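You operate a simulated robot arm through the tools that you are given. There is no shell and no other tool. Be economical: measure what you need, move in short steps, check, and stop when the job is done.

You are at the controls of a simulated robot arm. One attempt, no reset.

TASK
Fit the ring, the pin and the blue cap on the square flange, then wipe the bench.
Fine: long bench; ring down over the boss, pin all the way into the bore, cap on last; dark drops off with the grey rag, rag back; leave the flange where it stands, the bush or pin not asked for and the other caps.

Only the result counts: the job must be done as asked and must still hold three seconds after the hand-in. Knocking over, shifting, dropping, spilling or breaking anything else fails it. A push-on lid holds only when it is set on centred and level and pressed home; a screw cap is set on level and turned clockwise until tight.

THE ROBOT
A 6-joint arm with a two-finger parallel gripper, fixed in place. Base frame: the origin is at the foot of the arm, x ahead of it, y to its left, z up. Readings come in mm, degrees, newtons and seconds.
Its first joint turns from -66.0 to 66.0 degrees. Payload 2.7 kg.
Tool frame: the origin (TCP) lies between the finger pads and is the grasp point; the fingertips stand 23 mm ahead of it; z points along the fingers, y is the line along which they close. The gripper opens to 94 mm. The fingers are 38 mm wide and 10 mm thick; the gripper's body (54 by 96 mm) begins 39 mm behind the TCP.
Orientation is that of the tool frame in the base frame, as a unit quaternion [x, y, z, w]. With the fingers straight down and closing along the base's y, the tool's x points along the base's -x, its y along +y and its z along -z.

THE INTERFACE
- The arm moves only by the tool arm_command. Its argument "plan" is a list of rows, each an object of numbers (a shift or turn left out is 0, a gripper value left out holds the last): "rx", "ry", "rz": the turn, a rotation vector about the base's x, y, z in rad; "dx", "dy", "dz": the shift along the base's x, y, z in mm; "grip": the opening, from 0 (shut) to 1 (fully open). In form: [{"rx": .., "ry": .., "rz": .., "dx": .., "dy": .., "dz": .., "grip": ..}, ...]. A call has 1 to 8 rows; each row is the pose to reach, as a shift and turn from the pose commanded when the call began. Each row takes 0.2 s and may step no farther than 50 mm and 8.6 degrees from the row before; otherwise, or with a gripper value out of range, the whole call is refused. A pose out of reach is approached as far as the arm can. The call stops where the force on the tool passes 50 N (or 10 N more than at its start, if that is more) or the arm is blocked; 0.2 s more then pass. The fingers move at their own pace (about 45 mm/s each) and stop on an object; they squeeze with about 43 N. The grip force told is the motor's: it shows also when the fingers shut on nothing. Time passes only in rows, and 0.2 s behind the last, so rows that repeat a pose let the fingers close. It gives the time, the measured TCP pose, the force on the tool (base axes), the opening and the grip force at its end, in the units of the frame above (readings bear some noise).
- Cameras (640 x 400 px; columns grow to the right, rows downward): "scene" is fixed at [74.2, -425.7, 1399.3]; the picture's right is [0.81, -0.58, 0.00], its down [-0.32, -0.44, -0.84] and it looks along [0.49, 0.68, -0.54] (base axes); focal length 326 px, centre (320, 200). "wrist" rides on the gripper at [-39, 0, -44] in the tool frame; the picture's right is [0.00, -1.00, 0.00], its down [0.97, 0.00, -0.24] and it looks along [0.24, 0.00, 0.97] (tool axes); focal length 218 px, centre (320, 200). There is no depth. A picture from a camera that has moved, and an enlarged one, comes with that camera's place and axes in the base frame and with its lens. The place of the scene camera against the robot may be out by one fixed shift of up to 12 mm in any direction.
- grab_frame(camera): a new picture of that camera. The clock stands still meanwhile.
- zoom(camera, box): a new picture of the part [left, top, right, bottom] of that camera's present view, enlarged. The clock stands still meanwhile.
- job_done(): hands the job in; it is judged then, once.

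Work in short steps. Places have to be worked out from the pictures, the camera data and where the tool is seen: move nearer, look again, correct. Check each grasp and each placing, and mend what went wrong. You have 120 turns and 64 pictures in all, those below and enlarged ones among them. Open the gripper and draw the arm clear of the work before you hand the job in, unless the task says otherwise; then end with one line.

The tools are called after "Request:" by a JSON object that holds its "fn" and its "kwargs". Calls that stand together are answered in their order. arm_command: Moves the arm, as the interface text tells. Its arguments: {"type":"object","properties":{"plan":{"type":"array","items":{"type":"object","properties":{"rx":{"type":"number"},"ry":{"type":"number"},"rz":{"type":"number"},"dx":{"type":"number"},"dy":{"type":"number"},"dz":{"type":"number"},"grip":{"type":"number"}}}}},"required":["plan"]} The other tools are called the same way: grab_frame (camera) takes a picture; zoom (camera, box) takes an enlarged picture of a part of a camera's view; job_done () hands the job in.

At the start:

```text
t: 0.0
tool_pos: [468.7, 58.3, 1108.4]
orientation: [0.0, 1.0, 0.0, 0.0]
ft_force: [-0.3, 0.8, 0.5]
gripper_width: 94.2
grip_force: 0.0
```

scene: 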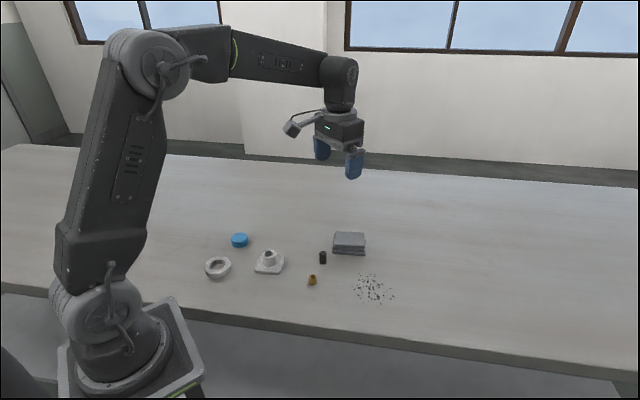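
wrist: 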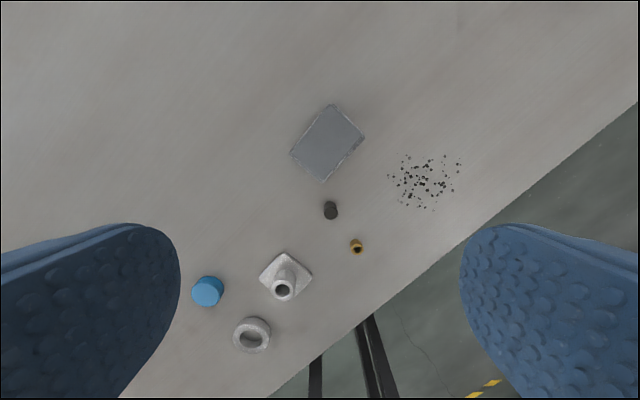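

The pictures show a blue cap, a white ring, a flange with boss, a dark pin, a brass bush, a rag and dark specks. I zoom in to identify the parts.

Request:
{"fn": "zoom", "kwargs": {"camera": "scene", "box": [190, 215, 410, 315]}}

Request:
{"fn": "zoom", "kwargs": {"camera": "wrist", "box": [180, 180, 400, 360]}}

```text
2.91 times, centred on (300, 265) of scene
camera zoom: at [74.2, -425.7, 1399.3], right [0.81, -0.58, 0.0], down [-0.32, -0.44, -0.84], along [0.49, 0.68, -0.54], focal length 949 px, centre (378, 11)
```

zoom: 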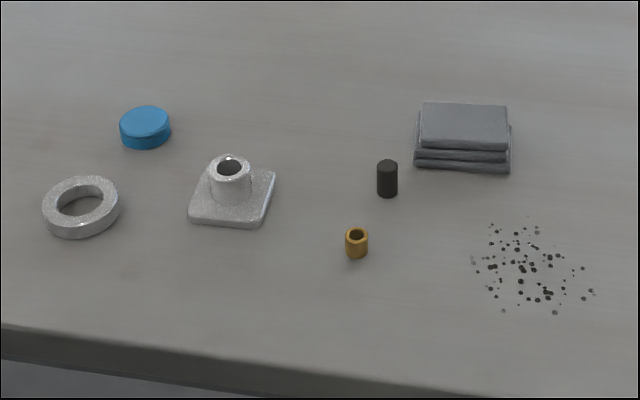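

```text
2.22 times, centred on (290, 270) of wrist
camera zoom: at [507.0, 59.1, 1153.0], right [0.0, -1.0, 0.0], down [-0.97, 0.0, 0.24], along [-0.24, 0.0, -0.97], focal length 485 px, centre (387, 44)
```

zoom: 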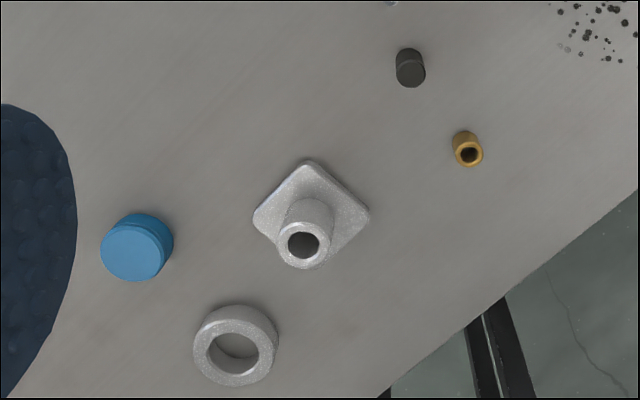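

Estimated places: flange (281,120), ring (160,188), cap (249,262), pin (402,42), bush (338,-2), rag (511,47), drops (450,-112). I move closer over the flange to look from nearer.

Request:
{"fn": "arm_command", "kwargs": {"plan": [{"dx": -30, "dy": 15, "dz": -25}, {"dx": -60, "dy": 30, "dz": -50}, {"dx": -90, "dy": 45, "dz": -75}, {"dx": -120, "dy": 60, "dz": -100}, {"dx": -150, "dy": 75, "dz": -125}, {"dx": -180, "dy": 90, "dz": -140}, {"dx": -180, "dy": 90, "dz": -140}]}}

Request:
{"fn": "grab_frame", "kwargs": {"camera": "wrist"}}

```text
t: 1.6
tool_pos: [284.8, 148.7, 964.3]
orientation: [0.0, 1.0, 0.0, -0.001]
ft_force: [-0.1, 0.1, -0.2]
gripper_width: 93.9
grip_force: 0.0
```

```text
59 pictures are left
camera wrist: at [324.2, 148.8, 1010.1], right [0.0, -1.0, 0.0], down [-0.97, 0.0, 0.24], along [-0.24, 0.0, -0.97], focal length 218 px, centre (320, 200)
```

wrist: 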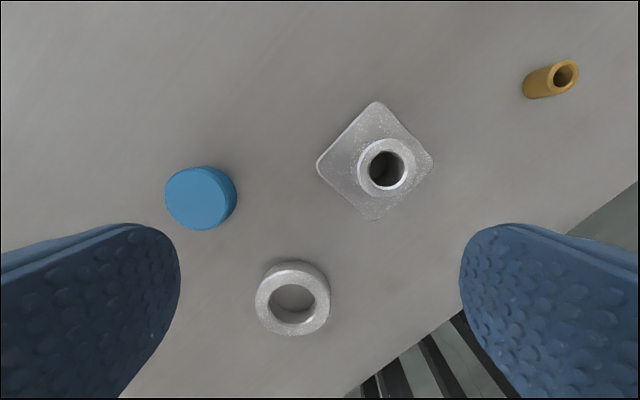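

The two wrist views together put the bench nearer z≈850 than 800. I move over the ring at the same height for another triangulation.

Request:
{"fn": "arm_command", "kwargs": {"plan": [{"dx": -43, "dy": 11}, {"dx": -85, "dy": 22}, {"dx": -85, "dy": 22}, {"dx": -85, "dy": 22}]}}

Request:
{"fn": "grab_frame", "kwargs": {"camera": "wrist"}}

Request:
{"fn": "grab_frame", "kwargs": {"camera": "scene"}}

```text
t: 2.6
tool_pos: [203.7, 172.7, 966.7]
orientation: [-0.001, 1.0, -0.001, 0.0]
ft_force: [0.5, 1.1, -0.1]
gripper_width: 93.8
grip_force: 0.1
```

```text
58 pictures are left
camera wrist: at [244.0, 171.8, 1011.6], right [0.0, -1.0, 0.0], down [-0.97, 0.0, 0.24], along [-0.24, 0.0, -0.97], focal length 218 px, centre (320, 200)
```

wrist: 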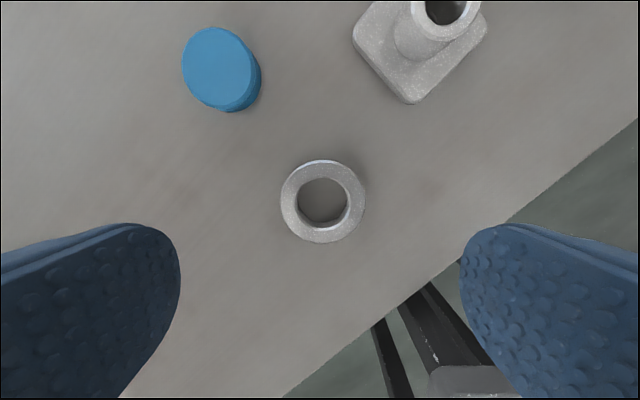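

```text
57 pictures are left
```

scene: 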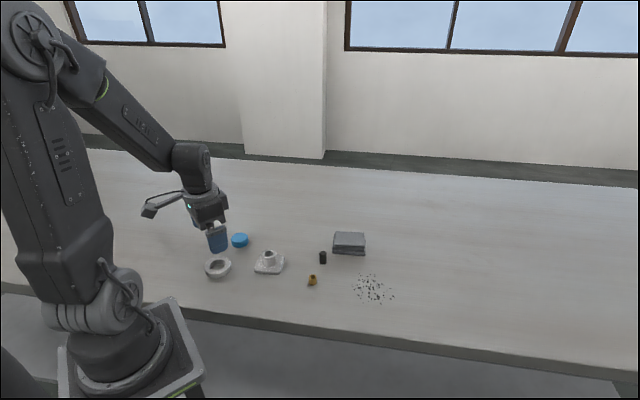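

Triangulated: ring top z≈864 at about (206,170), cap (290,234), boss top about (313,110,886), so the bench is near z≈850. I descend over the ring, short of contact, and look.

Request:
{"fn": "arm_command", "kwargs": {"plan": [{"dx": 1, "dz": -30}, {"dx": 2, "dz": -60}, {"dx": 2, "dz": -66}, {"dx": 2, "dz": -66}, {"dx": 2, "dz": -66}]}}

Request:
{"fn": "grab_frame", "kwargs": {"camera": "wrist"}}

Request:
{"fn": "zoom", "kwargs": {"camera": "scene", "box": [180, 200, 300, 290]}}

```text
t: 3.8
tool_pos: [206.4, 172.7, 900.6]
orientation: [0.0, 1.0, 0.0, 0.0]
ft_force: [0.5, -0.5, 0.9]
gripper_width: 93.8
grip_force: 0.0
```

```text
56 pictures are left
camera wrist: at [245.6, 172.5, 945.2], right [0.0, -1.0, 0.0], down [-0.97, 0.0, 0.24], along [-0.24, 0.0, -0.97], focal length 218 px, centre (320, 200)
```

wrist: 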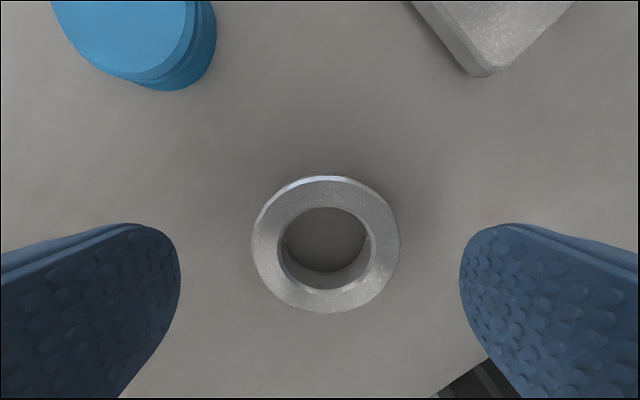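

```text
4.44 times, centred on (240, 245) of scene
camera zoom: at [74.2, -425.7, 1399.3], right [0.81, -0.58, 0.0], down [-0.32, -0.44, -0.84], along [0.49, 0.68, -0.54], focal length 1449 px, centre (676, 0)
```

zoom: 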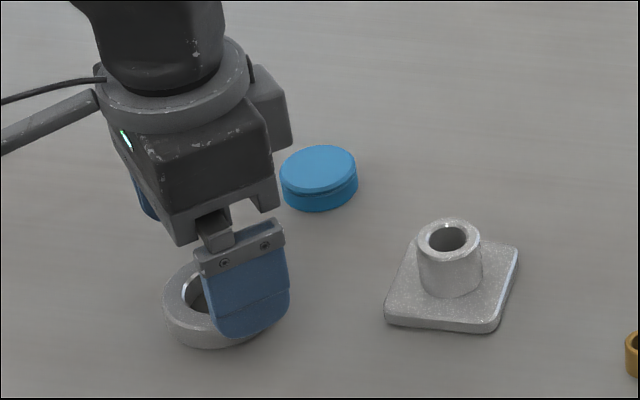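

The ring centre is at about (208,170) with its top at z≈866. I descend with small final steps to find the bench with the open fingertips.

Request:
{"fn": "arm_command", "kwargs": {"plan": [{"dx": 1.5, "dz": -15}, {"dx": 1.5, "dz": -22}, {"dx": 1.5, "dz": -25}, {"dx": 1.5, "dz": -27}, {"dx": 1.5, "dz": -29}, {"dx": 1.5, "dz": -31}, {"dx": 1.5, "dz": -33}]}}

```text
t: 5.3
tool_pos: [206.8, 172.8, 872.4]
orientation: [-0.002, 1.0, 0.0, -0.001]
ft_force: [-4.2, -0.1, 7.6]
gripper_width: 93.8
grip_force: 0.1
stopped in row 7: the force on the tool passed its limit (the readings are from after the stop); the commanded pose is now the measured one
```

Contact at TCP z≈872, so the bench is at z≈849. I rise 3 mm and close on the ring.

Request:
{"fn": "arm_command", "kwargs": {"plan": [{"dz": 3}, {"dz": 3, "grip": 0.3}, {"dz": 3, "grip": 0.3}, {"dz": 3, "grip": 0.3}, {"dz": 3, "grip": 0.3}]}}

Request:
{"fn": "grab_frame", "kwargs": {"camera": "wrist"}}

```text
t: 6.5
tool_pos: [207.8, 172.9, 876.3]
orientation: [-0.001, 1.0, 0.0, -0.001]
ft_force: [0.3, -0.3, 0.1]
gripper_width: 58.1
grip_force: 42.8
```

```text
54 pictures are left
camera wrist: at [245.9, 172.1, 920.7], right [0.0, -1.0, 0.0], down [-0.97, 0.0, 0.24], along [-0.24, 0.0, -0.97], focal length 218 px, centre (320, 200)
```

wrist: 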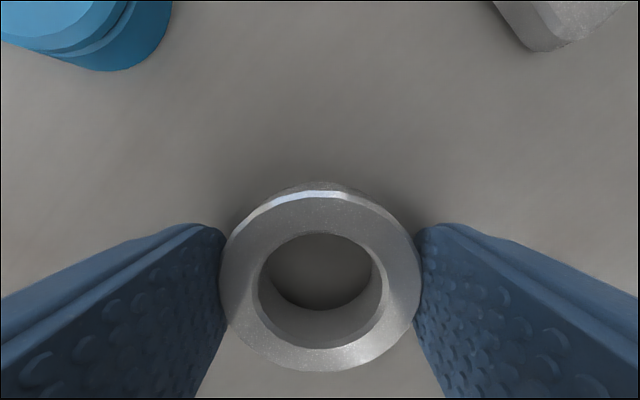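

The ring is held at 58 mm and centred on the tool. I lift it 60 mm and carry it to above the boss at about (313,110).

Request:
{"fn": "arm_command", "kwargs": {"plan": [{"dz": 30}, {"dz": 60}, {"dx": 36, "dy": -20, "dz": 60}, {"dx": 72, "dy": -40, "dz": 60}, {"dx": 105, "dy": -61, "dz": 60}, {"dx": 105, "dy": -61, "dz": 60}, {"dx": 105, "dy": -61, "dz": 60}]}}

Request:
{"fn": "grab_frame", "kwargs": {"camera": "wrist"}}

Request:
{"fn": "zoom", "kwargs": {"camera": "scene", "box": [210, 190, 330, 280]}}

```text
t: 8.1
tool_pos: [313.8, 106.5, 935.5]
orientation: [0.0, 1.0, 0.0, 0.0]
ft_force: [1.2, -0.3, 0.1]
gripper_width: 28.2
grip_force: 0.2
```

```text
53 pictures are left
camera wrist: at [351.5, 107.3, 980.0], right [0.0, -1.0, 0.0], down [-0.97, 0.0, 0.24], along [-0.24, 0.0, -0.97], focal length 218 px, centre (320, 200)
```

wrist: 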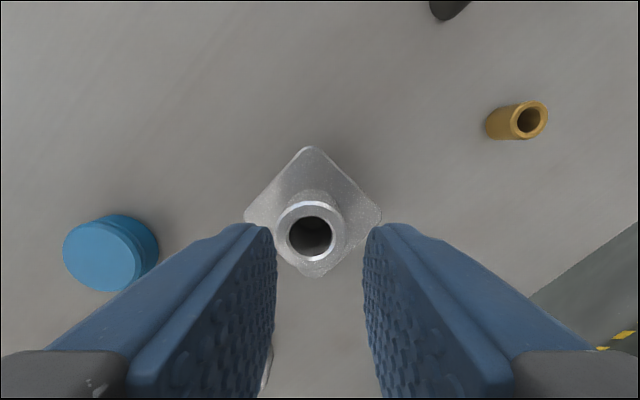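

```text
4.44 times, centred on (270, 235) of scene
camera zoom: at [74.2, -425.8, 1399.3], right [0.81, -0.58, 0.0], down [-0.32, -0.44, -0.84], along [0.49, 0.68, -0.54], focal length 1449 px, centre (542, 44)
```

zoom: 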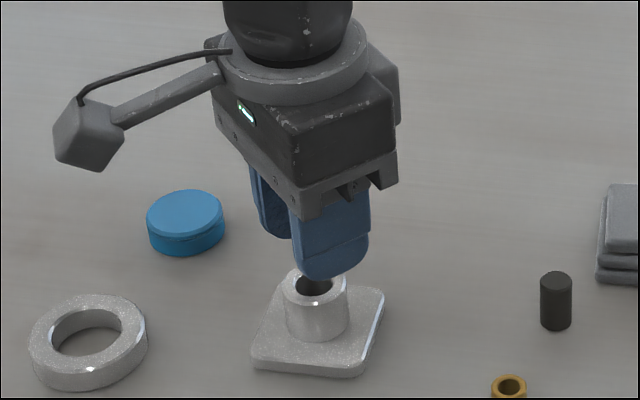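

The grip slipped: the opening is 28 mm and the ring is still at its old place. I go back over it and look again before a firmer, slower grasp.

Request:
{"fn": "arm_command", "kwargs": {"plan": [{"dx": -36, "dy": 20, "grip": 1}, {"dx": -72, "dy": 40}, {"dx": -105, "dy": 61}, {"dx": -105, "dy": 61}, {"dx": -105, "dy": 61}, {"dx": -105, "dy": 61}]}}

Request:
{"fn": "zoom", "kwargs": {"camera": "wrist", "box": [200, 120, 440, 270]}}

```text
t: 9.5
tool_pos: [205.8, 171.3, 935.3]
orientation: [0.0, 1.0, 0.0, 0.001]
ft_force: [0.4, -0.1, 0.5]
gripper_width: 94.1
grip_force: 0.0
```

```text
2.67 times, centred on (320, 195) of wrist
camera zoom: at [244.6, 171.5, 980.3], right [0.0, -1.0, 0.0], down [-0.97, 0.0, 0.24], along [-0.24, 0.0, -0.97], focal length 582 px, centre (320, 213)
```

zoom: 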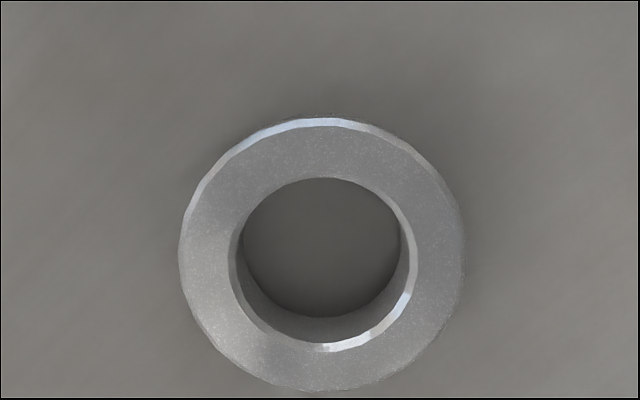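

The ring is upright and unmoved at (207.7,171). I descend again, close with grip 0, and lift slowly with a check.

Request:
{"fn": "arm_command", "kwargs": {"plan": [{"dx": 1.5, "dz": -40}, {"dx": 1.5, "dz": -57}, {"dx": 1.5, "dz": -61.5}, {"dx": 1.5, "dz": -61.5, "grip": 0}, {"dx": 1.5, "dz": -61.5, "grip": 0}, {"dx": 1.5, "dz": -61.5, "grip": 0}, {"dx": 1.5, "dz": -61.5, "grip": 0}, {"dx": 1.5, "dz": -61.5, "grip": 0}]}}

Request:
{"fn": "arm_command", "kwargs": {"plan": [{"dz": 2}, {"dz": 5}, {"dz": 8}, {"dz": 11}, {"dz": 14}]}}

Request:
{"fn": "grab_frame", "kwargs": {"camera": "wrist"}}

```text
t: 11.3
tool_pos: [209.1, 172.4, 875.0]
orientation: [0.0, 1.0, 0.0, 0.001]
ft_force: [1.0, 0.2, 0.0]
gripper_width: 57.9
grip_force: 43.0
```

```text
t: 12.5
tool_pos: [209.3, 172.2, 888.9]
orientation: [0.0, 1.0, 0.0, 0.001]
ft_force: [-0.1, -0.4, -0.3]
gripper_width: 57.7
grip_force: 43.3
```

```text
50 pictures are left
camera wrist: at [248.0, 171.4, 933.8], right [0.0, -1.0, 0.0], down [-0.97, 0.0, 0.24], along [-0.24, 0.0, -0.97], focal length 218 px, centre (320, 200)
```

wrist: 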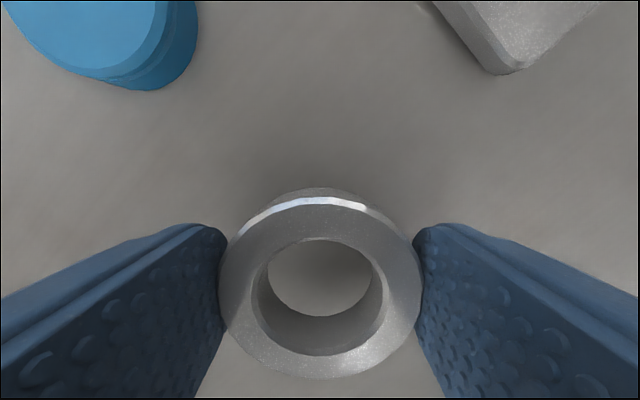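

The ring lifts with the hand now. I continue upward in moderate steps.

Request:
{"fn": "arm_command", "kwargs": {"plan": [{"dz": 6}, {"dz": 12}, {"dz": 18}, {"dz": 24}, {"dz": 30}, {"dz": 36}, {"dz": 42}, {"dz": 46}]}}

Request:
{"fn": "arm_command", "kwargs": {"plan": [{"dx": 8, "dy": -5}, {"dx": 22, "dy": -13}, {"dx": 37, "dy": -22}, {"dx": 52, "dy": -31}, {"dx": 67, "dy": -40}, {"dx": 82, "dy": -49}, {"dx": 94, "dy": -56}, {"dx": 101, "dy": -60}]}}

Request:
{"fn": "grab_frame", "kwargs": {"camera": "wrist"}}

```text
t: 14.3
tool_pos: [208.5, 172.5, 934.2]
orientation: [0.0, 1.0, 0.0, 0.0]
ft_force: [0.6, -0.1, -0.2]
gripper_width: 57.9
grip_force: 43.2
```

```text
t: 16.1
tool_pos: [310.8, 111.3, 934.0]
orientation: [0.0, 1.0, 0.0, 0.0]
ft_force: [0.2, -0.9, -0.8]
gripper_width: 57.7
grip_force: 43.5
```

```text
49 pictures are left
camera wrist: at [349.4, 111.6, 979.7], right [0.0, -1.0, 0.0], down [-0.97, 0.0, 0.24], along [-0.24, 0.0, -0.97], focal length 218 px, centre (320, 200)
```

wrist: 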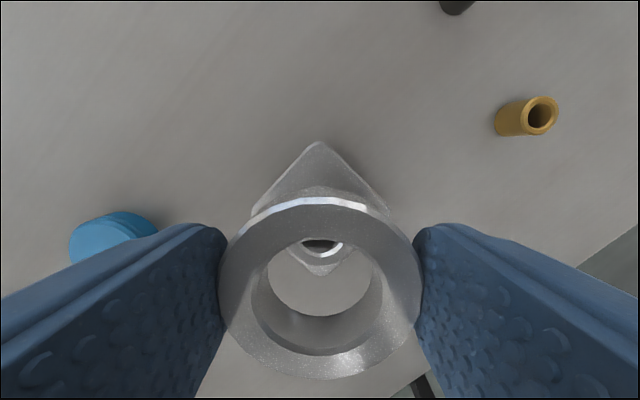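

The y alignment looks good through the ring. I lower until the ring is just above the boss top and check x with zooms.

Request:
{"fn": "arm_command", "kwargs": {"plan": [{"dz": -6}, {"dz": -12}, {"dz": -17}, {"dz": -17}]}}

Request:
{"fn": "zoom", "kwargs": {"camera": "wrist", "box": [220, 180, 420, 380]}}

Request:
{"fn": "zoom", "kwargs": {"camera": "scene", "box": [230, 220, 310, 280]}}

```text
t: 17.1
tool_pos: [310.3, 113.6, 918.5]
orientation: [0.0, 1.0, 0.0, 0.0]
ft_force: [-0.2, -0.4, -1.2]
gripper_width: 57.8
grip_force: 43.0
```

```text
2.00 times, centred on (320, 280) of wrist
camera zoom: at [348.4, 112.8, 963.2], right [0.0, -1.0, 0.0], down [-0.97, 0.0, 0.24], along [-0.24, 0.0, -0.97], focal length 436 px, centre (320, 40)
```

zoom: 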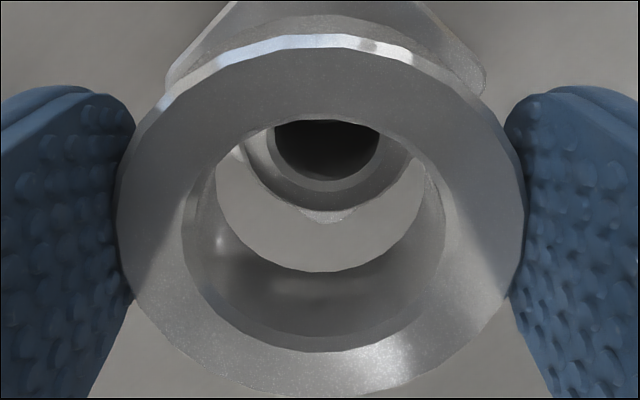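

```text
6.67 times, centred on (270, 250) of scene
camera zoom: at [74.2, -425.7, 1399.3], right [0.81, -0.58, 0.0], down [-0.32, -0.44, -0.84], along [0.49, 0.68, -0.54], focal length 2174 px, centre (653, -133)
```

zoom: 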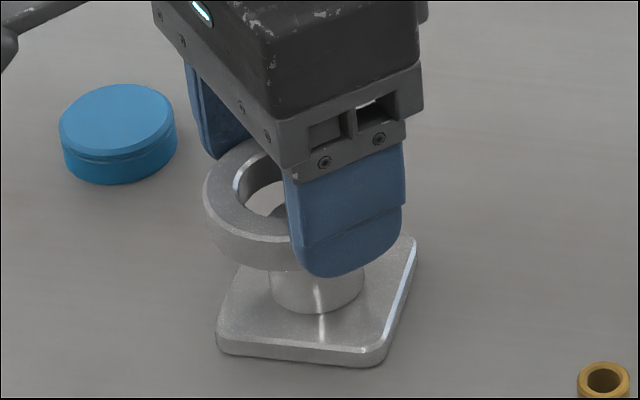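

Edge calculations: the ring centre sits about 4 mm toward −x of the TCP, while the boss is at about x=311, y=111.6. I shift +5 in x and −1 in y, lower a little and look again.

Request:
{"fn": "arm_command", "kwargs": {"plan": [{"dx": 3, "dy": -0.5, "dz": 0}, {"dx": 5, "dy": -1, "dz": -2}, {"dx": 5, "dy": -1, "dz": -2}]}}

Request:
{"fn": "zoom", "kwargs": {"camera": "wrist", "box": [220, 180, 420, 380]}}

```text
t: 17.9
tool_pos: [313.6, 112.3, 913.8]
orientation: [0.0, 1.0, 0.0, 0.0]
ft_force: [0.6, 0.5, -0.5]
gripper_width: 58.0
grip_force: 43.0
```

```text
2.00 times, centred on (320, 280) of wrist
camera zoom: at [353.0, 110.6, 959.9], right [0.0, -1.0, 0.0], down [-0.97, 0.0, 0.24], along [-0.24, 0.0, -0.97], focal length 436 px, centre (320, 40)
```

zoom: 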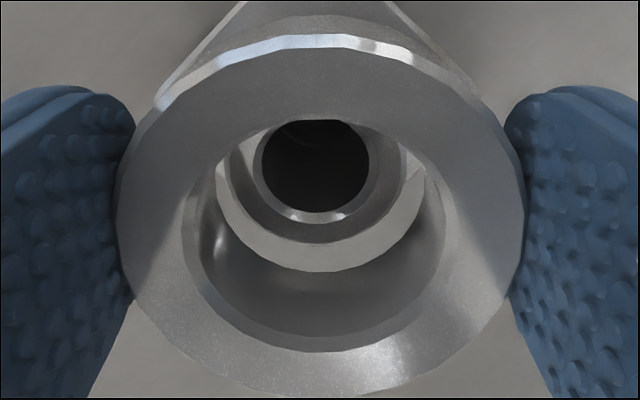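

x now agrees within about 1 mm, and the boss is about 1.2 mm toward +y. I correct that and lower gently, watching the force.

Request:
{"fn": "arm_command", "kwargs": {"plan": [{"dy": 1.2}, {"dy": 1.2, "dz": -2}, {"dy": 1.2, "dz": -4}, {"dy": 1.2, "dz": -6}, {"dy": 1.2, "dz": -8}, {"dy": 1.2, "dz": -10}]}}

Request:
{"fn": "zoom", "kwargs": {"camera": "wrist", "box": [220, 180, 420, 380]}}

```text
t: 19.3
tool_pos: [313.1, 113.0, 906.0]
orientation: [-0.001, 1.0, 0.001, -0.001]
ft_force: [0.4, -0.5, -0.4]
gripper_width: 58.1
grip_force: 43.0
```

```text
2.00 times, centred on (320, 280) of wrist
camera zoom: at [352.4, 112.8, 950.5], right [0.0, -1.0, 0.0], down [-0.97, 0.0, 0.24], along [-0.24, 0.0, -0.97], focal length 436 px, centre (320, 40)
```

zoom: 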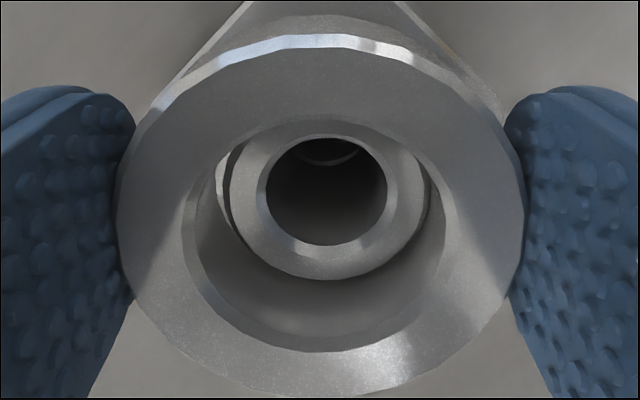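

The boss top has entered the ring hole with no force. I centre slightly in −y and go on down toward the plate.

Request:
{"fn": "arm_command", "kwargs": {"plan": [{"dy": -0.7}, {"dy": -0.7, "dz": -3}, {"dy": -0.7, "dz": -6}, {"dy": -0.7, "dz": -9}, {"dy": -0.7, "dz": -12}, {"dy": -0.7, "dz": -15}, {"dy": -0.7, "dz": -18}]}}

Request:
{"fn": "grab_frame", "kwargs": {"camera": "wrist"}}

```text
t: 20.9
tool_pos: [315.1, 112.2, 887.2]
orientation: [0.001, 1.0, 0.0, 0.0]
ft_force: [-0.2, 0.1, -0.8]
gripper_width: 57.8
grip_force: 42.8
```

```text
44 pictures are left
camera wrist: at [353.6, 111.1, 932.7], right [0.0, -1.0, 0.0], down [-0.97, 0.0, 0.24], along [-0.24, 0.0, -0.97], focal length 218 px, centre (320, 200)
```

wrist: 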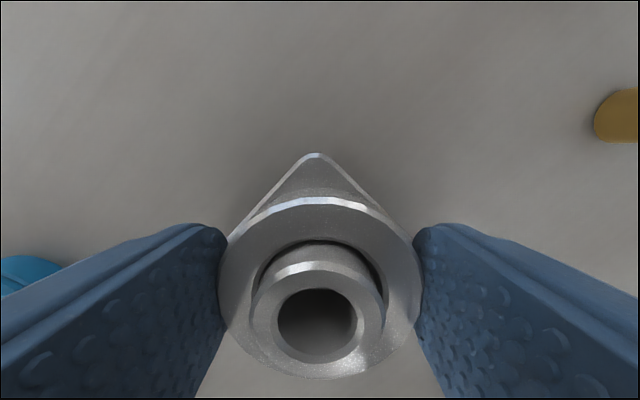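

The ring is well down over the boss. I ease the last millimetres onto the plate.

Request:
{"fn": "arm_command", "kwargs": {"plan": [{"dz": -1}, {"dz": -2}, {"dz": -3}, {"dz": -3}]}}

Request:
{"fn": "zoom", "kwargs": {"camera": "scene", "box": [230, 220, 310, 280]}}

```text
t: 21.9
tool_pos: [315.0, 110.9, 884.2]
orientation: [-0.001, 1.0, 0.0, 0.0]
ft_force: [-1.9, 2.0, 2.6]
gripper_width: 57.6
grip_force: 42.9
```

```text
6.67 times, centred on (270, 250) of scene
camera zoom: at [74.2, -425.7, 1399.3], right [0.81, -0.58, 0.0], down [-0.32, -0.44, -0.84], along [0.49, 0.68, -0.54], focal length 2174 px, centre (653, -133)
```

zoom: 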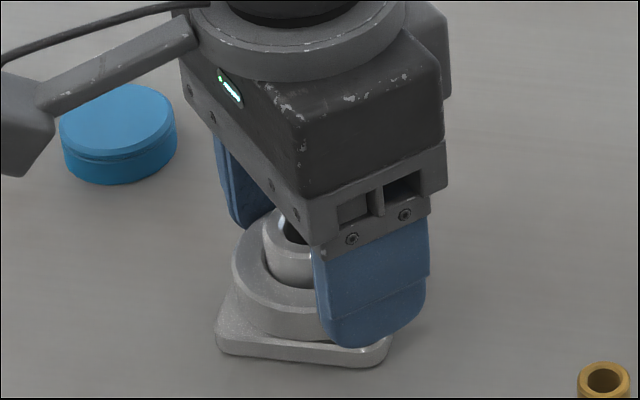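

Force starts to show (about 3 N), so the ring is touching or nearly seated on the plate. I go one more millimetre, release slowly and rise.

Request:
{"fn": "arm_command", "kwargs": {"plan": [{"dz": -0.5}, {"dz": -1}, {"dz": -1}]}}

Request:
{"fn": "arm_command", "kwargs": {"plan": [{"grip": 0.7}, {"grip": 0.8}, {"grip": 0.85}, {"grip": 0.85}, {"dz": 15}, {"dz": 45}, {"dz": 80}]}}

Request:
{"fn": "grab_frame", "kwargs": {"camera": "wrist"}}

Request:
{"fn": "zoom", "kwargs": {"camera": "scene", "box": [220, 220, 340, 295]}}

```text
t: 22.7
tool_pos: [314.3, 110.3, 885.0]
orientation: [0.0, 1.0, 0.0, 0.002]
ft_force: [-0.3, -10.2, 31.3]
gripper_width: 57.9
grip_force: 43.3
```

```text
t: 24.3
tool_pos: [313.7, 112.1, 963.4]
orientation: [0.0, 1.0, 0.0, 0.0]
ft_force: [0.3, 0.0, -0.3]
gripper_width: 80.0
grip_force: 0.1
```

```text
42 pictures are left
camera wrist: at [352.7, 111.3, 1009.1], right [0.0, -1.0, 0.0], down [-0.97, 0.0, 0.24], along [-0.24, 0.0, -0.97], focal length 218 px, centre (320, 200)
```

wrist: 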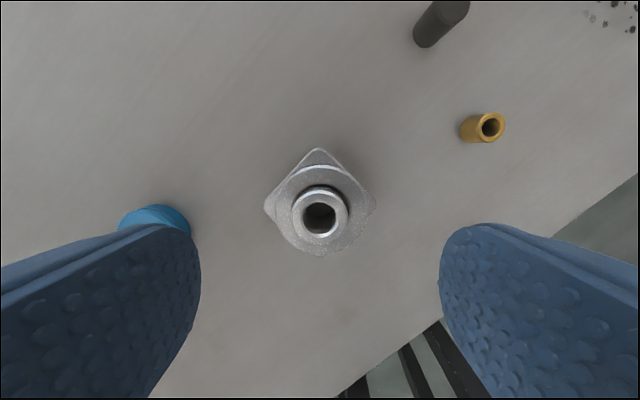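

```text
5.33 times, centred on (280, 258) of scene
camera zoom: at [74.2, -425.7, 1399.3], right [0.81, -0.58, 0.0], down [-0.32, -0.44, -0.84], along [0.49, 0.68, -0.54], focal length 1739 px, centre (533, -107)
```

zoom: 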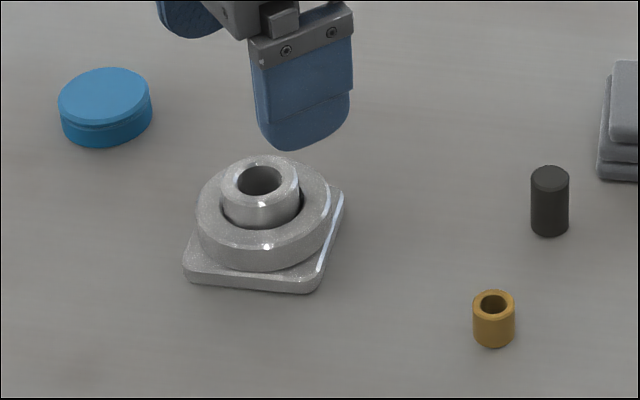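

The ring is seated and level, and the boss is at (311.6,111.3). Next I move over the dark pin at about (421,43) for a closer look.

Request:
{"fn": "arm_command", "kwargs": {"plan": [{"dx": 35, "dy": -22}, {"dx": 70, "dy": -44, "dz": -10}, {"dx": 105, "dy": -66, "dz": -20}, {"dx": 108, "dy": -69, "dz": -25}, {"dx": 108, "dy": -69, "dz": -25}]}}

Request:
{"fn": "grab_frame", "kwargs": {"camera": "wrist"}}

```text
t: 25.5
tool_pos: [423.4, 45.3, 938.7]
orientation: [0.0, 1.0, 0.001, 0.0]
ft_force: [-0.1, 0.2, -0.2]
gripper_width: 79.7
grip_force: 0.1
```

```text
40 pictures are left
camera wrist: at [461.5, 44.1, 984.2], right [0.0, -1.0, 0.0], down [-0.97, 0.0, 0.24], along [-0.24, 0.0, -0.97], focal length 218 px, centre (320, 200)
```

wrist: 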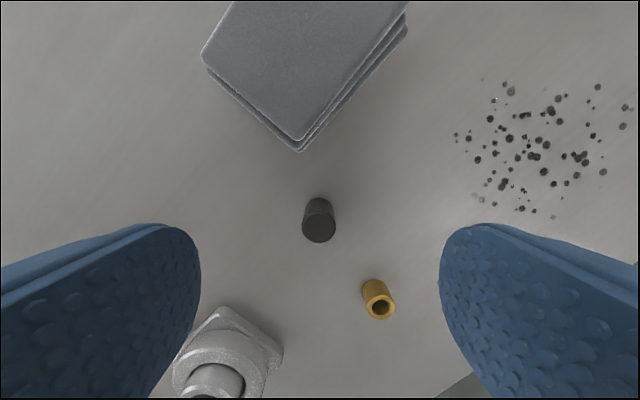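

The pin stands at about (420,44), about 17 mm thick with its top at z≈879. I go down to hold its upper 12 mm and close.

Request:
{"fn": "arm_command", "kwargs": {"plan": [{"dx": -2, "dz": -25}, {"dx": -2, "dz": -45}, {"dx": -2, "dz": -48}, {"dx": -2, "dz": -48, "grip": 0.0}, {"dx": -2, "dz": -48, "grip": 0}, {"dx": -2, "dz": -48, "grip": 0}, {"dx": -2, "dz": -48, "grip": 0}, {"dx": -2, "dz": -48, "grip": 0}]}}

Request:
{"fn": "arm_command", "kwargs": {"plan": [{"dz": 2}, {"dz": 5}, {"dz": 9}, {"dz": 13}, {"dz": 18}, {"dz": 24}, {"dz": 30}, {"dz": 36}]}}

Request:
{"fn": "grab_frame", "kwargs": {"camera": "wrist"}}

```text
t: 27.3
tool_pos: [419.7, 42.0, 891.7]
orientation: [-0.001, 1.0, 0.0, 0.0]
ft_force: [0.1, 0.2, -0.2]
gripper_width: 16.2
grip_force: 43.1
```

```text
t: 29.1
tool_pos: [420.4, 43.7, 926.6]
orientation: [0.0, 1.0, 0.0, 0.001]
ft_force: [0.4, -0.3, -0.2]
gripper_width: 15.9
grip_force: 43.4
```

```text
39 pictures are left
camera wrist: at [459.3, 42.8, 971.6], right [0.0, -1.0, 0.0], down [-0.97, 0.0, 0.24], along [-0.24, 0.0, -0.97], focal length 218 px, centre (320, 200)
```

wrist: 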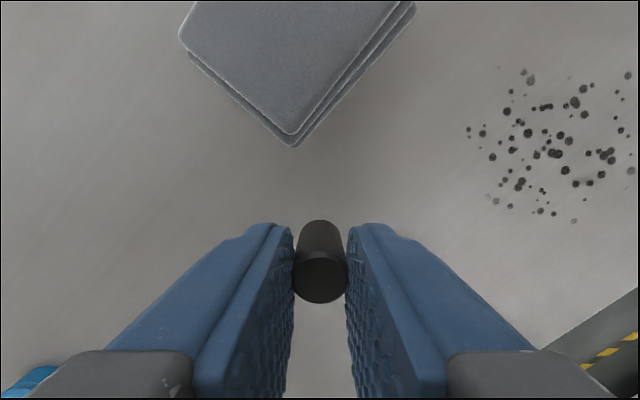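

The pin is held (16 mm). I raise it and carry it to above the bore at about (311.5,111.3).

Request:
{"fn": "arm_command", "kwargs": {"plan": [{"dz": 8}, {"dx": -12, "dy": 7, "dz": 16}, {"dx": -32, "dy": 20, "dz": 16}, {"dx": -52, "dy": 32, "dz": 16}, {"dx": -72, "dy": 44, "dz": 16}, {"dx": -92, "dy": 57, "dz": 16}, {"dx": -104, "dy": 64, "dz": 16}, {"dx": -109, "dy": 67.5, "dz": 16}]}}

Request:
{"fn": "zoom", "kwargs": {"camera": "wrist", "box": [240, 180, 400, 340]}}

Request:
{"fn": "zoom", "kwargs": {"camera": "scene", "box": [230, 220, 310, 280]}}

```text
t: 30.9
tool_pos: [312.0, 110.2, 943.4]
orientation: [0.0, 1.0, 0.001, 0.0]
ft_force: [0.1, 1.4, -0.4]
gripper_width: 16.4
grip_force: 43.5
```

```text
2.50 times, centred on (320, 260) of wrist
camera zoom: at [350.8, 109.2, 987.7], right [0.0, -1.0, 0.0], down [-0.97, 0.0, 0.24], along [-0.24, 0.0, -0.97], focal length 546 px, centre (320, 50)
```

zoom: 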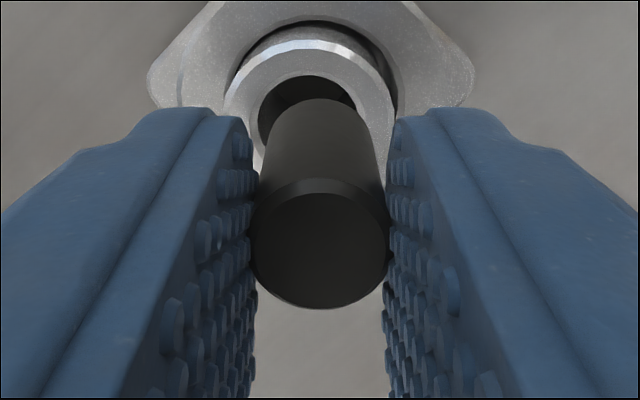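

```text
6.67 times, centred on (270, 250) of scene
camera zoom: at [74.2, -425.7, 1399.3], right [0.81, -0.58, 0.0], down [-0.32, -0.44, -0.84], along [0.49, 0.68, -0.54], focal length 2174 px, centre (653, -133)
```

zoom: 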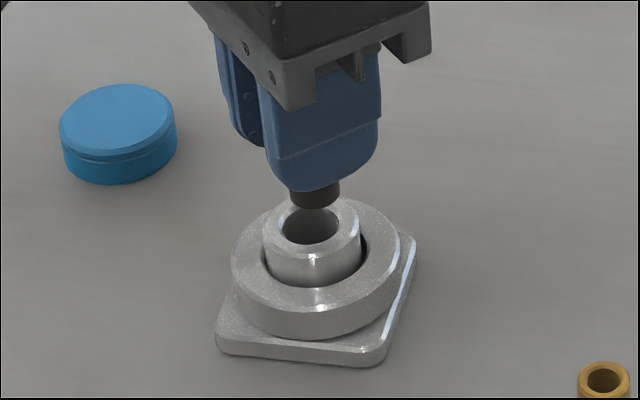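

The pin centre appears about 2 mm too far in +x and 1.8 mm short in y. I correct, lower some and look again.

Request:
{"fn": "arm_command", "kwargs": {"plan": [{"dx": -1, "dy": 1, "dz": -2}, {"dx": -2, "dy": 1.8, "dz": -5}, {"dx": -2, "dy": 1.8, "dz": -9}, {"dx": -2, "dy": 1.8, "dz": -9}]}}

Request:
{"fn": "zoom", "kwargs": {"camera": "wrist", "box": [240, 180, 400, 340]}}

Request:
{"fn": "zoom", "kwargs": {"camera": "scene", "box": [240, 230, 300, 270]}}

```text
t: 31.9
tool_pos: [309.8, 112.2, 932.6]
orientation: [0.0, 1.0, 0.001, -0.001]
ft_force: [0.0, -0.1, -0.1]
gripper_width: 16.3
grip_force: 43.3
```

```text
2.50 times, centred on (320, 260) of wrist
camera zoom: at [348.1, 111.3, 978.5], right [0.0, -1.0, 0.0], down [-0.97, 0.0, 0.24], along [-0.24, 0.0, -0.97], focal length 546 px, centre (320, 50)
```

zoom: 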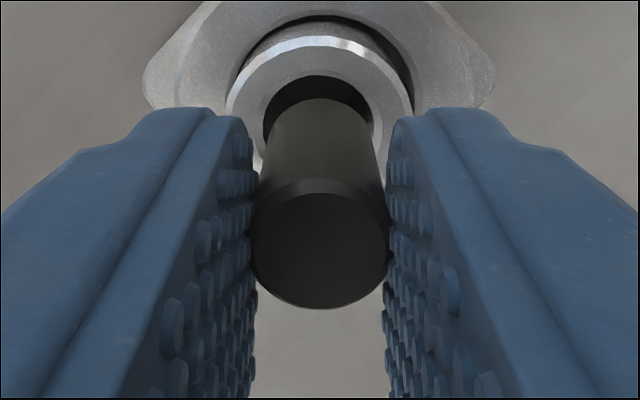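

```text
10.00 times, centred on (270, 250) of scene
camera zoom: at [74.2, -425.7, 1399.3], right [0.81, -0.58, 0.0], down [-0.32, -0.44, -0.84], along [0.49, 0.68, -0.54], focal length 3261 px, centre (820, -300)
```

zoom: 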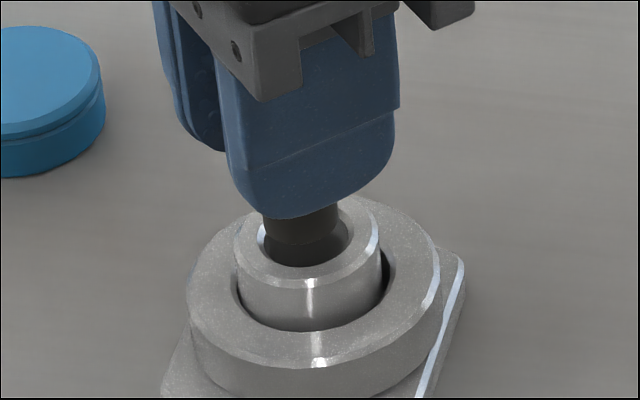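

Both views show the pin aligned with the bore. I lower it in with small steps, watching the force.

Request:
{"fn": "arm_command", "kwargs": {"plan": [{"dz": -2}, {"dz": -4}, {"dz": -6}, {"dz": -8}, {"dz": -10}, {"dz": -12}, {"dz": -14}]}}

Request:
{"fn": "zoom", "kwargs": {"camera": "scene", "box": [240, 230, 300, 270]}}

```text
t: 33.5
tool_pos: [309.5, 110.8, 919.2]
orientation: [0.0, 1.0, 0.0, -0.001]
ft_force: [-0.4, -0.8, -0.4]
gripper_width: 16.0
grip_force: 43.0
```

```text
10.00 times, centred on (270, 250) of scene
camera zoom: at [74.2, -425.7, 1399.3], right [0.81, -0.58, 0.0], down [-0.32, -0.44, -0.84], along [0.49, 0.68, -0.54], focal length 3261 px, centre (820, -300)
```

zoom: 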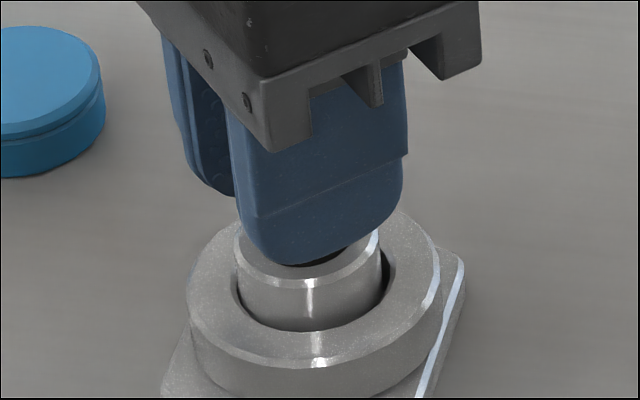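

No force: the pin is about 10 mm inside. I lower another 7 mm, release, rise and look.

Request:
{"fn": "arm_command", "kwargs": {"plan": [{"dz": -2}, {"dz": -4}, {"dz": -6}, {"dz": -7}, {"dz": -7}]}}

Request:
{"fn": "arm_command", "kwargs": {"plan": [{"grip": 0.25}, {"grip": 0.35}, {"grip": 0.4}, {"dz": 15}, {"dz": 40}, {"dz": 55}, {"dz": 55}]}}

Request:
{"fn": "zoom", "kwargs": {"camera": "wrist", "box": [240, 180, 400, 300]}}

Request:
{"fn": "zoom", "kwargs": {"camera": "scene", "box": [240, 230, 300, 270]}}

```text
t: 34.7
tool_pos: [309.8, 112.9, 913.2]
orientation: [0.0, 1.0, 0.0, 0.001]
ft_force: [0.7, 0.8, -0.2]
gripper_width: 15.9
grip_force: 43.0
```

```text
t: 36.3
tool_pos: [310.4, 111.3, 969.2]
orientation: [0.0, 1.0, 0.001, -0.001]
ft_force: [0.0, 0.2, -1.6]
gripper_width: 37.6
grip_force: 0.0
```

```text
3.33 times, centred on (320, 240) of wrist
camera zoom: at [349.3, 111.2, 1014.5], right [0.0, -1.0, 0.0], down [-0.97, 0.0, 0.24], along [-0.24, 0.0, -0.97], focal length 728 px, centre (320, 67)
```

zoom: 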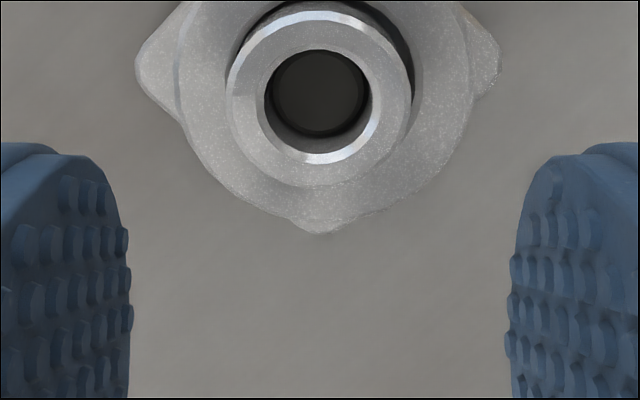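

```text
10.00 times, centred on (270, 250) of scene
camera zoom: at [74.2, -425.7, 1399.3], right [0.81, -0.58, 0.0], down [-0.32, -0.44, -0.84], along [0.49, 0.68, -0.54], focal length 3261 px, centre (820, -300)
```

zoom: 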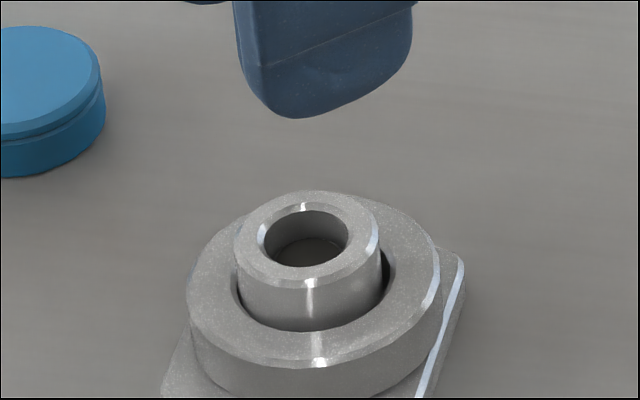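

The pin has dropped down the bore to the bench, its top about 7 mm below the rim. Next the blue cap: I move over it at about (290,234).

Request:
{"fn": "arm_command", "kwargs": {"plan": [{"dx": -7, "dy": 41, "grip": 1}, {"dx": -14, "dy": 82, "dz": -10}, {"dx": -20, "dy": 123, "dz": -30}, {"dx": -20, "dy": 123, "dz": -30}, {"dx": -20, "dy": 123, "dz": -30}]}}

Request:
{"fn": "grab_frame", "kwargs": {"camera": "wrist"}}

Request:
{"fn": "zoom", "kwargs": {"camera": "scene", "box": [210, 215, 270, 255]}}

```text
t: 37.5
tool_pos: [290.3, 238.3, 938.4]
orientation: [0.0, 1.0, 0.0, 0.0]
ft_force: [0.3, 0.1, -0.2]
gripper_width: 94.3
grip_force: 0.0
```

```text
31 pictures are left
camera wrist: at [328.6, 237.9, 982.8], right [0.0, -1.0, 0.0], down [-0.97, 0.0, 0.24], along [-0.24, 0.0, -0.97], focal length 218 px, centre (320, 200)
```

wrist: 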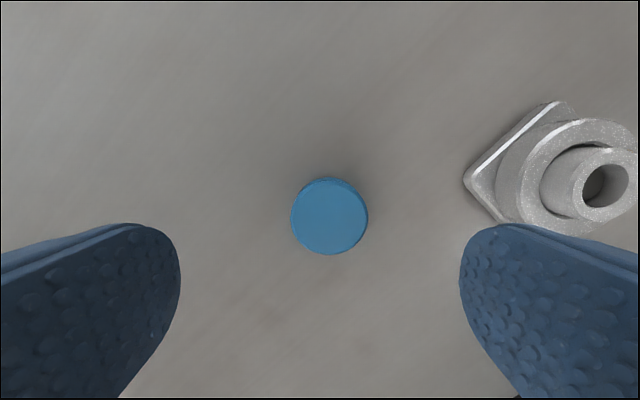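

```text
10.00 times, centred on (240, 235) of scene
camera zoom: at [74.2, -425.7, 1399.3], right [0.81, -0.58, 0.0], down [-0.32, -0.44, -0.84], along [0.49, 0.68, -0.54], focal length 3261 px, centre (1120, -150)
```

zoom: 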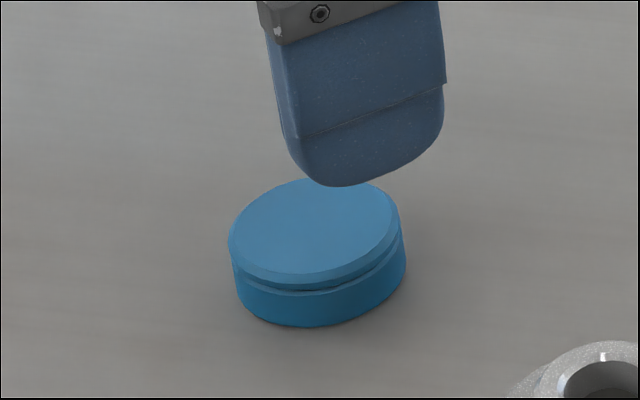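

The cap is at about (289.2,233), 43 mm wide, with its top at z≈866. I descend, keeping the tips 5 mm above its bottom, and close.

Request:
{"fn": "arm_command", "kwargs": {"plan": [{"dx": -0.5, "dy": -4.5, "dz": -30}, {"dx": -0.5, "dy": -4.5, "dz": -55}, {"dx": -0.5, "dy": -4.5, "dz": -60.5}, {"dx": -0.5, "dy": -4.5, "dz": -60.5, "grip": 0}, {"dx": -0.5, "dy": -4.5, "dz": -60.5, "grip": 0}, {"dx": -0.5, "dy": -4.5, "dz": -60.5, "grip": 0}, {"dx": -0.5, "dy": -4.5, "dz": -60.5, "grip": 0}, {"dx": -0.5, "dy": -4.5, "dz": -60.5, "grip": 0}]}}

Request:
{"fn": "arm_command", "kwargs": {"plan": [{"dz": 2}, {"dz": 5}, {"dz": 9}, {"dz": 13}, {"dz": 18}, {"dz": 24}, {"dz": 30}, {"dz": 36}]}}

Request:
{"fn": "grab_frame", "kwargs": {"camera": "wrist"}}

Request:
{"fn": "zoom", "kwargs": {"camera": "scene", "box": [200, 200, 290, 260]}}

```text
t: 39.3
tool_pos: [290.2, 230.6, 877.7]
orientation: [0.0, 1.0, 0.0, 0.0]
ft_force: [-0.8, 0.8, 0.8]
gripper_width: 41.6
grip_force: 43.0
```

```text
t: 41.1
tool_pos: [288.8, 229.9, 912.5]
orientation: [0.0, 1.0, -0.001, 0.0]
ft_force: [0.1, -0.5, -0.5]
gripper_width: 41.7
grip_force: 43.4
```

```text
29 pictures are left
camera wrist: at [328.0, 229.6, 957.9], right [0.0, -1.0, 0.0], down [-0.97, 0.0, 0.24], along [-0.24, 0.0, -0.97], focal length 218 px, centre (320, 200)
```

wrist: 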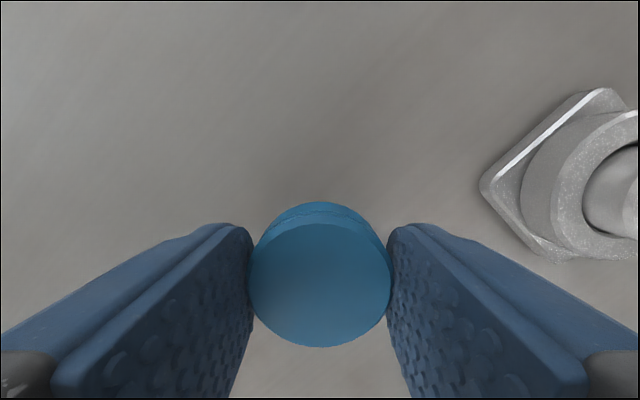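

```text
6.67 times, centred on (245, 230) of scene
camera zoom: at [74.2, -425.7, 1399.3], right [0.81, -0.58, 0.0], down [-0.32, -0.44, -0.84], along [0.49, 0.68, -0.54], focal length 2174 px, centre (820, 0)
```

zoom: 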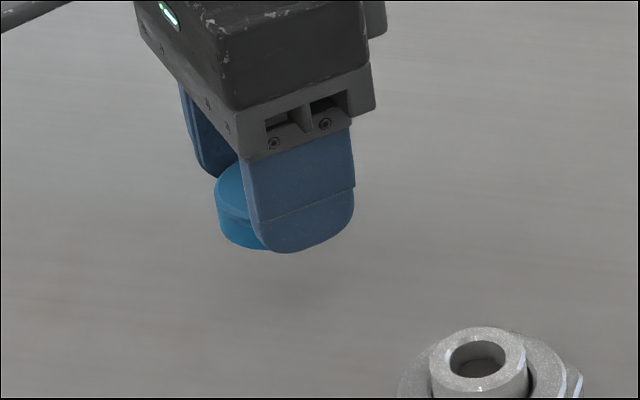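

The cap is held level and centred at 41.6 mm. I raise it and carry it to above the boss.

Request:
{"fn": "arm_command", "kwargs": {"plan": [{"dz": 10}, {"dx": 2, "dy": -10, "dz": 20}, {"dx": 6, "dy": -30, "dz": 20}, {"dx": 10, "dy": -50, "dz": 20}, {"dx": 14, "dy": -70, "dz": 20}, {"dx": 18, "dy": -90, "dz": 20}, {"dx": 22, "dy": -108, "dz": 20}, {"dx": 24, "dy": -118, "dz": 20}]}}

Request:
{"fn": "grab_frame", "kwargs": {"camera": "wrist"}}

Request:
{"fn": "zoom", "kwargs": {"camera": "scene", "box": [240, 230, 300, 270]}}

```text
t: 42.9
tool_pos: [312.7, 110.9, 932.9]
orientation: [-0.001, 1.0, 0.0, 0.001]
ft_force: [-0.1, -0.4, -0.5]
gripper_width: 42.0
grip_force: 42.7
```

```text
27 pictures are left
camera wrist: at [351.5, 111.0, 977.9], right [0.0, -1.0, 0.0], down [-0.97, 0.0, 0.24], along [-0.24, 0.0, -0.97], focal length 218 px, centre (320, 200)
```

wrist: 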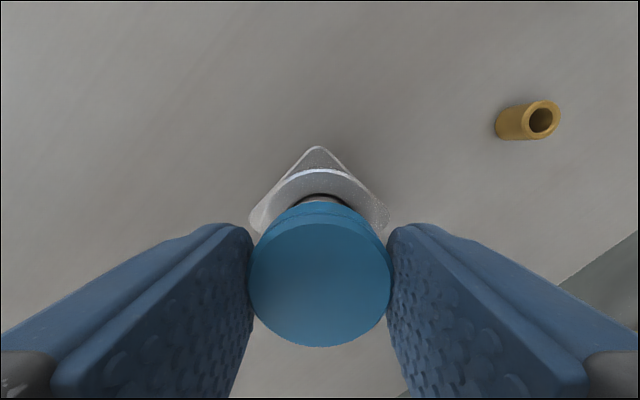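

```text
10.00 times, centred on (270, 250) of scene
camera zoom: at [74.2, -425.7, 1399.3], right [0.81, -0.58, 0.0], down [-0.32, -0.44, -0.84], along [0.49, 0.68, -0.54], focal length 3261 px, centre (820, -300)
```

zoom: 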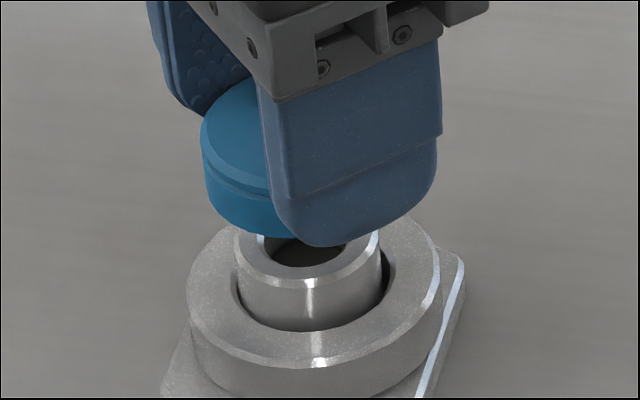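

Scene and wrist measures say the cap is within about 1 mm; I add +0.7 in x and lower to just above the rim, then recheck.

Request:
{"fn": "arm_command", "kwargs": {"plan": [{"dx": 0.7, "dz": -5}, {"dx": 0.7, "dz": -10}, {"dx": 0.7, "dz": -13}, {"dx": 0.7, "dz": -13}]}}

Request:
{"fn": "zoom", "kwargs": {"camera": "scene", "box": [240, 230, 300, 270]}}

Request:
{"fn": "zoom", "kwargs": {"camera": "wrist", "box": [230, 120, 410, 300]}}

```text
t: 43.9
tool_pos: [312.8, 114.4, 919.2]
orientation: [0.0, 1.0, 0.001, 0.0]
ft_force: [-0.3, 0.2, -0.5]
gripper_width: 41.8
grip_force: 43.1
```

```text
10.00 times, centred on (270, 250) of scene
camera zoom: at [74.2, -425.7, 1399.3], right [0.81, -0.58, 0.0], down [-0.32, -0.44, -0.84], along [0.49, 0.68, -0.54], focal length 3261 px, centre (820, -300)
```

zoom: 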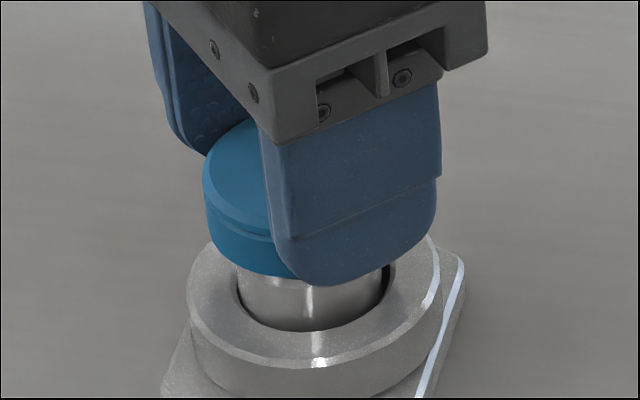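

```text
2.22 times, centred on (320, 210) of wrist
camera zoom: at [351.3, 112.4, 965.1], right [0.0, -1.0, 0.0], down [-0.97, 0.0, 0.24], along [-0.24, 0.0, -0.97], focal length 485 px, centre (320, 178)
```

zoom: 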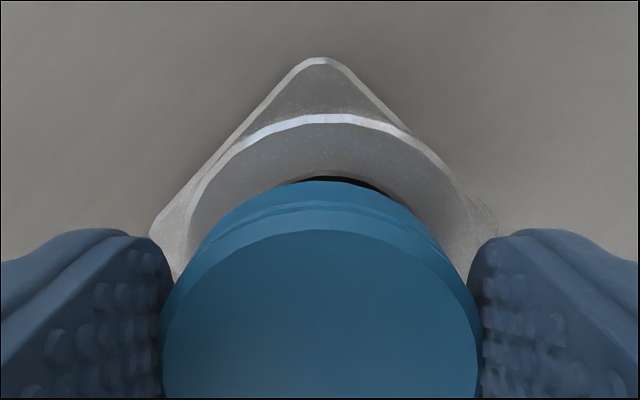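

The cap looks about 1.4 mm short in x and 0.9 mm too far in +y. I correct in place and verify before pressing.

Request:
{"fn": "arm_command", "kwargs": {"plan": [{"dx": 0.8, "dy": -0.5}, {"dx": 1.4, "dy": -0.9}, {"dx": 1.4, "dy": -0.9}]}}

Request:
{"fn": "zoom", "kwargs": {"camera": "scene", "box": [240, 230, 300, 270]}}

Request:
{"fn": "zoom", "kwargs": {"camera": "wrist", "box": [230, 120, 410, 300]}}

```text
t: 44.7
tool_pos: [314.4, 112.2, 919.6]
orientation: [-0.001, 1.0, 0.001, 0.0]
ft_force: [-0.7, 0.1, 0.0]
gripper_width: 41.5
grip_force: 42.8
```

```text
10.00 times, centred on (270, 250) of scene
camera zoom: at [74.2, -425.7, 1399.3], right [0.81, -0.58, 0.0], down [-0.32, -0.44, -0.84], along [0.49, 0.68, -0.54], focal length 3261 px, centre (820, -300)
```

zoom: 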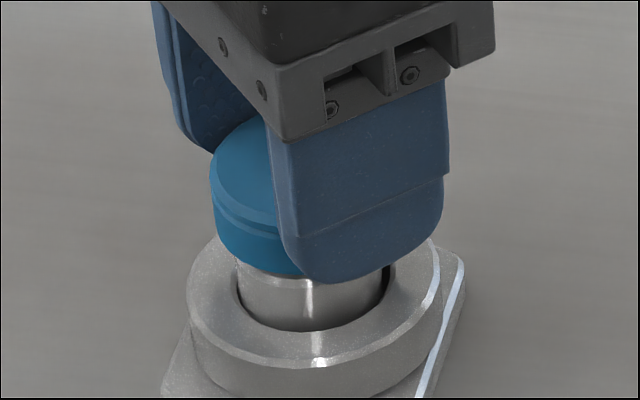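

```text
2.22 times, centred on (320, 210) of wrist
camera zoom: at [353.1, 112.2, 965.1], right [0.0, -1.0, 0.0], down [-0.97, 0.0, 0.24], along [-0.24, 0.0, -0.97], focal length 485 px, centre (320, 178)
```

zoom: 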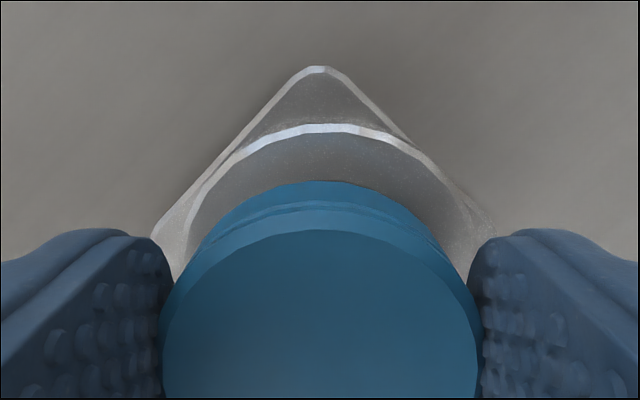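

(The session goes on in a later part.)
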